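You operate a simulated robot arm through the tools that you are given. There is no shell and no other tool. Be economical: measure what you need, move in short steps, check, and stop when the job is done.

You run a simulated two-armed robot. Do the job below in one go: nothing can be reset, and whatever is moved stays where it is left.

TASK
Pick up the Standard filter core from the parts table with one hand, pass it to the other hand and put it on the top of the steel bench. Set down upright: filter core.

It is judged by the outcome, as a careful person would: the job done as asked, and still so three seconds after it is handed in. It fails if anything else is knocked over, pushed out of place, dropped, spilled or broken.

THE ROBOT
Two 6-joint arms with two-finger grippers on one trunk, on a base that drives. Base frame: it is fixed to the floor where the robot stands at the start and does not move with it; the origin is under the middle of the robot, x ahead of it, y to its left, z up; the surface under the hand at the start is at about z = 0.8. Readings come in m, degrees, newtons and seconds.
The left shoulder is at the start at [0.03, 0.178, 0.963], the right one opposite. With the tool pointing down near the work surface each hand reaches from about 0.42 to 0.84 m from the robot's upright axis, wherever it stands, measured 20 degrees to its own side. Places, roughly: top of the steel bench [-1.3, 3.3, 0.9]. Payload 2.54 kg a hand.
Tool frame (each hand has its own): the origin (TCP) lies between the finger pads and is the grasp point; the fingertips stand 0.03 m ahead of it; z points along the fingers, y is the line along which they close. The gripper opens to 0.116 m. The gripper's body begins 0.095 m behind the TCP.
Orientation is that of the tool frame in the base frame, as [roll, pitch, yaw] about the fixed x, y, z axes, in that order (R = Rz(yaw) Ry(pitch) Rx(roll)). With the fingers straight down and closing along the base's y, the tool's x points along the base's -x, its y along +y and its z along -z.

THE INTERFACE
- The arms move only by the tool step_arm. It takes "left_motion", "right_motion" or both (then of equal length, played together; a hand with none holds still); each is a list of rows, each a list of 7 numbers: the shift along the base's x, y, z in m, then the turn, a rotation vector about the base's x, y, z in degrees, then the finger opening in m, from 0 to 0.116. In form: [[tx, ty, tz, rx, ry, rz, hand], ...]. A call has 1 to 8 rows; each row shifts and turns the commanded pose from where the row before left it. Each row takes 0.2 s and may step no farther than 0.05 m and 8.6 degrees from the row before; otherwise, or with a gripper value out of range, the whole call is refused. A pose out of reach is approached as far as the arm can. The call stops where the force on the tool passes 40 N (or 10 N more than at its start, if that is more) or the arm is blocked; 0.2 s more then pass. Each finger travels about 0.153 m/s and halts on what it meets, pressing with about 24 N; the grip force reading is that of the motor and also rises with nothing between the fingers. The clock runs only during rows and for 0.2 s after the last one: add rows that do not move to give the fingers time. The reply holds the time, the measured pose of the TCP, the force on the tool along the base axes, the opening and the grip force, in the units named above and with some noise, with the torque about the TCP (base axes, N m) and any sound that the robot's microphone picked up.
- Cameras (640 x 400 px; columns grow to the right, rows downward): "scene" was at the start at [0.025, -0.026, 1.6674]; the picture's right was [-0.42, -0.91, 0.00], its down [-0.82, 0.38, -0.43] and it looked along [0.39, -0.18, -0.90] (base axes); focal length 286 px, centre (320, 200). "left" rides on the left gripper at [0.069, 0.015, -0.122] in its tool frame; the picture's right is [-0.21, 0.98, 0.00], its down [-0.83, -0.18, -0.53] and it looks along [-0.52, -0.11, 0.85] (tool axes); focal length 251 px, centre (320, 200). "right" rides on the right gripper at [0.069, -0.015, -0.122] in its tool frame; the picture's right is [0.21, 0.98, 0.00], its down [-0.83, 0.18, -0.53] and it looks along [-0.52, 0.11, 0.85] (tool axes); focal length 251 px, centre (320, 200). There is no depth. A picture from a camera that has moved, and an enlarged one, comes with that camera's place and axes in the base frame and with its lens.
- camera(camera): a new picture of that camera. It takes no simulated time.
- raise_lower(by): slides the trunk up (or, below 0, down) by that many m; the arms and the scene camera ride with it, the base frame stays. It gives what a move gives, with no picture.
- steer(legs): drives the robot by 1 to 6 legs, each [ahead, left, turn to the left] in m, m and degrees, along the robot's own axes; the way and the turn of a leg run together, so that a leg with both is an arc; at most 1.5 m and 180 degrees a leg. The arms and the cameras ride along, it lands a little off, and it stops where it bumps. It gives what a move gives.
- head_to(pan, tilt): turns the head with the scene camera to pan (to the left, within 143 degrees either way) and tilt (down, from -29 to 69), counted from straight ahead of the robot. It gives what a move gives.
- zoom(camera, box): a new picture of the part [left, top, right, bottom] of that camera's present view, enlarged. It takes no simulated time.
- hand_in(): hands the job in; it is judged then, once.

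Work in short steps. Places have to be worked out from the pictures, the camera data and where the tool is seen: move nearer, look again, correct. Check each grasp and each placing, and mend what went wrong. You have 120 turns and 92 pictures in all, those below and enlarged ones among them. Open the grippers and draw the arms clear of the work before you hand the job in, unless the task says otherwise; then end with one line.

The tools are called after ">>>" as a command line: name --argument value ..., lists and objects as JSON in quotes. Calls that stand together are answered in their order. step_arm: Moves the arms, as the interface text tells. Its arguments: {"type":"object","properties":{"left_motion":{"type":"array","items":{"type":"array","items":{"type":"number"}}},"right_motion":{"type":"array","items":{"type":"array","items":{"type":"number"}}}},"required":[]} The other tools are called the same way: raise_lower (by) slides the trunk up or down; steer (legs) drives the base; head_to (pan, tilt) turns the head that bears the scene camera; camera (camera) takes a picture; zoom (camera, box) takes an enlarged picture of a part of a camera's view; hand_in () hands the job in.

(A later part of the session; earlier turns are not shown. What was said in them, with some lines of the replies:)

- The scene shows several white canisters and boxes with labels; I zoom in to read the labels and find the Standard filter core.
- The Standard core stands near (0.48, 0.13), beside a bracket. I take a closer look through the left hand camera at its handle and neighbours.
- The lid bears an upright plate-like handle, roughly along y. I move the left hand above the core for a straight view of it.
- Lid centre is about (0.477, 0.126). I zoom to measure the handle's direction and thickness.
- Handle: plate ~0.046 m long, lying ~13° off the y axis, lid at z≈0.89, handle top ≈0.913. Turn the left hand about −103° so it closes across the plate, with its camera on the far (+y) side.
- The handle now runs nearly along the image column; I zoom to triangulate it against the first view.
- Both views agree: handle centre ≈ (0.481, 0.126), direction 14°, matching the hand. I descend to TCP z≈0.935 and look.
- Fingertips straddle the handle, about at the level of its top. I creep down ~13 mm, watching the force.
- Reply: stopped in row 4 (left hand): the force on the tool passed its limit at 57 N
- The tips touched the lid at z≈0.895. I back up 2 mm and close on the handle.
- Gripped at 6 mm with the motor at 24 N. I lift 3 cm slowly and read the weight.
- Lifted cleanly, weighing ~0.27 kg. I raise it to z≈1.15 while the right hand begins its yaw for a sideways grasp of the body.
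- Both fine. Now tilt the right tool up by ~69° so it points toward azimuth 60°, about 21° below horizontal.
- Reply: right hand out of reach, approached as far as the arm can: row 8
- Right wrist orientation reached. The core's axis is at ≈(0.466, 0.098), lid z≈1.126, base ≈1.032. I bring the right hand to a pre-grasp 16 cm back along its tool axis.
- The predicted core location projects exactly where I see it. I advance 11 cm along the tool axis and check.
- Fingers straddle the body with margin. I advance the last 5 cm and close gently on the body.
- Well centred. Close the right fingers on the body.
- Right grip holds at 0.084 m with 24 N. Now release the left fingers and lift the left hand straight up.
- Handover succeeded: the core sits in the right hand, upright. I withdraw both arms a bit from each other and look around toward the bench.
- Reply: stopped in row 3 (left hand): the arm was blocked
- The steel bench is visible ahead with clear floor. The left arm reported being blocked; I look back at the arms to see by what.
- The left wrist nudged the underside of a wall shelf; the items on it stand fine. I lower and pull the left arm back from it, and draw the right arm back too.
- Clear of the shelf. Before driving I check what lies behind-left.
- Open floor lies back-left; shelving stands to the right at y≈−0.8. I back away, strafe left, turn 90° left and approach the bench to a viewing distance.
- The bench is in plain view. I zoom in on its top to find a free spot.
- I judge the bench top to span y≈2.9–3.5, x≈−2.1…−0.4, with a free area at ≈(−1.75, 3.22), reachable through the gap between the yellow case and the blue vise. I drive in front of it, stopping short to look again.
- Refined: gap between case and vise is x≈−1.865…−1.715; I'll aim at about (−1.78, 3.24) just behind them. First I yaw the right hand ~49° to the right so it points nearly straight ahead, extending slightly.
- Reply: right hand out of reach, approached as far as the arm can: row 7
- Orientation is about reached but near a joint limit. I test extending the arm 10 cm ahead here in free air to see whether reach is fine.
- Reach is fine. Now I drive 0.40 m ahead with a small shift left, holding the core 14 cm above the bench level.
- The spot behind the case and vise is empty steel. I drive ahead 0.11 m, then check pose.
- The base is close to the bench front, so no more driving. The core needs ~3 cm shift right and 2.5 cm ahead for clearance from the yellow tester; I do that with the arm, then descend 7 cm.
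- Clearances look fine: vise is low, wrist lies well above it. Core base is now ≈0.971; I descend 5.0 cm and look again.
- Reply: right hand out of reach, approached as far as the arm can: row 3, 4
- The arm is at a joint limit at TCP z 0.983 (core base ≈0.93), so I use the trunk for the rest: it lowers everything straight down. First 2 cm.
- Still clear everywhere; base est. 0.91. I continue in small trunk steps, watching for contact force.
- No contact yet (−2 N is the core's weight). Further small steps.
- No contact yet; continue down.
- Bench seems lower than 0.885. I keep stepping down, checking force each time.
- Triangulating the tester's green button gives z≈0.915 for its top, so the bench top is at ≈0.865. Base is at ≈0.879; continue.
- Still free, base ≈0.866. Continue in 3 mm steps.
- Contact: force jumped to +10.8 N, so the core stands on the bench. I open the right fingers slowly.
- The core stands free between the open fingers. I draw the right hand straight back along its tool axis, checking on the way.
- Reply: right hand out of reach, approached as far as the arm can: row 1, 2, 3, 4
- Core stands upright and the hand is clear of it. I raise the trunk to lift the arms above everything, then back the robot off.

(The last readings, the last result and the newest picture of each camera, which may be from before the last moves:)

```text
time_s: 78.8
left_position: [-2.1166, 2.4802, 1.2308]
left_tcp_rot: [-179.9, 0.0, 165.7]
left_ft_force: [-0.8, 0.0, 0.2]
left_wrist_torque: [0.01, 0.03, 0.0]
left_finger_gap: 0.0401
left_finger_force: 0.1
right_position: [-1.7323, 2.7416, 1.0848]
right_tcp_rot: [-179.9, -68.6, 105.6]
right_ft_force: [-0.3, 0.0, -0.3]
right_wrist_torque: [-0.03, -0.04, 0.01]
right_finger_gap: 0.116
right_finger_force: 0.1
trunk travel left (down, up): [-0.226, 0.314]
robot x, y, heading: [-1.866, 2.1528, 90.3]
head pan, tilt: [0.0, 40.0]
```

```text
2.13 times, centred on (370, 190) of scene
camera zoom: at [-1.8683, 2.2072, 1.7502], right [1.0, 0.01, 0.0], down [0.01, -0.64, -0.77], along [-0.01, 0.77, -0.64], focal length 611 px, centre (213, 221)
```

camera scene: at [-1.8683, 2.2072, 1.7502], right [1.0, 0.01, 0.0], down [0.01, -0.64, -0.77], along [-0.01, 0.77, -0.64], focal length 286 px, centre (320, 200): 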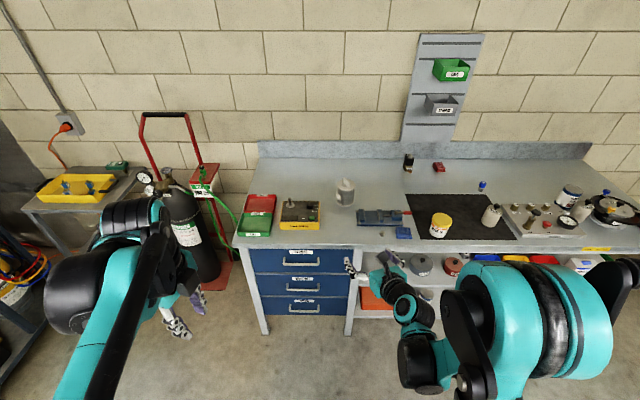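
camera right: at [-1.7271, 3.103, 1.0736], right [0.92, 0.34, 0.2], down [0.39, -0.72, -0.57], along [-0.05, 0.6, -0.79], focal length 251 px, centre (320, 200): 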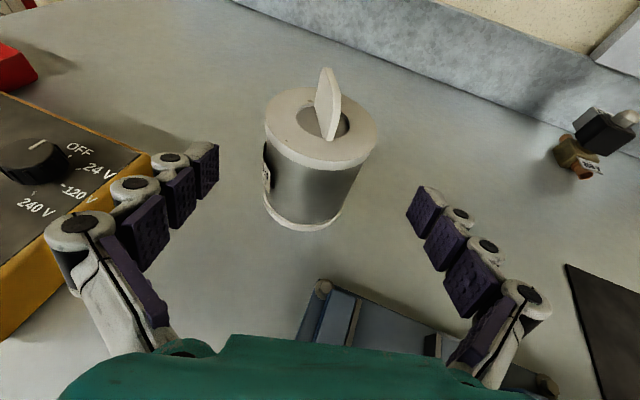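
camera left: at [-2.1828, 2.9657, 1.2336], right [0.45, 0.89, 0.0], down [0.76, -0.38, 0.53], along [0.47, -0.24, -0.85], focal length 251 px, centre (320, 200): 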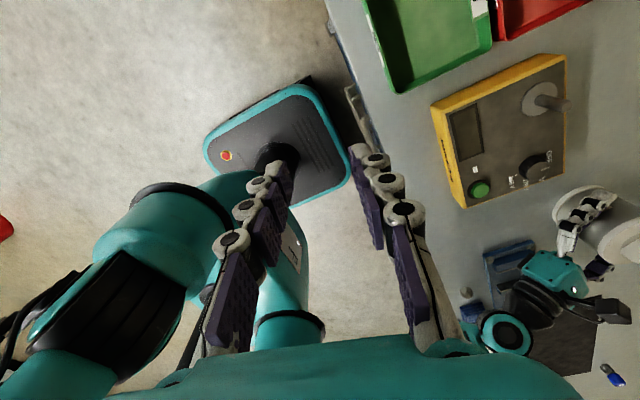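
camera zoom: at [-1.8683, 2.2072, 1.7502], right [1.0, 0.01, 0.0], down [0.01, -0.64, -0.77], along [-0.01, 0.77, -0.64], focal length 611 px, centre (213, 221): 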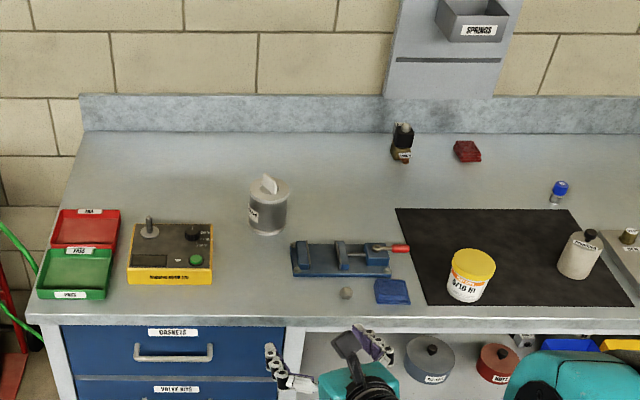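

The Standard core stands upright on the steel bench, nothing else has been disturbed, and both grippers are open and clear. Handing in.

>>> hand_in

```text
The job is handed in.
```

The Standard filter core was picked up with the left hand, passed to the right hand, and set upright on the steel bench. On the way, the left wrist lightly touched the underside of the wall shelf, and the items on it stayed in place.
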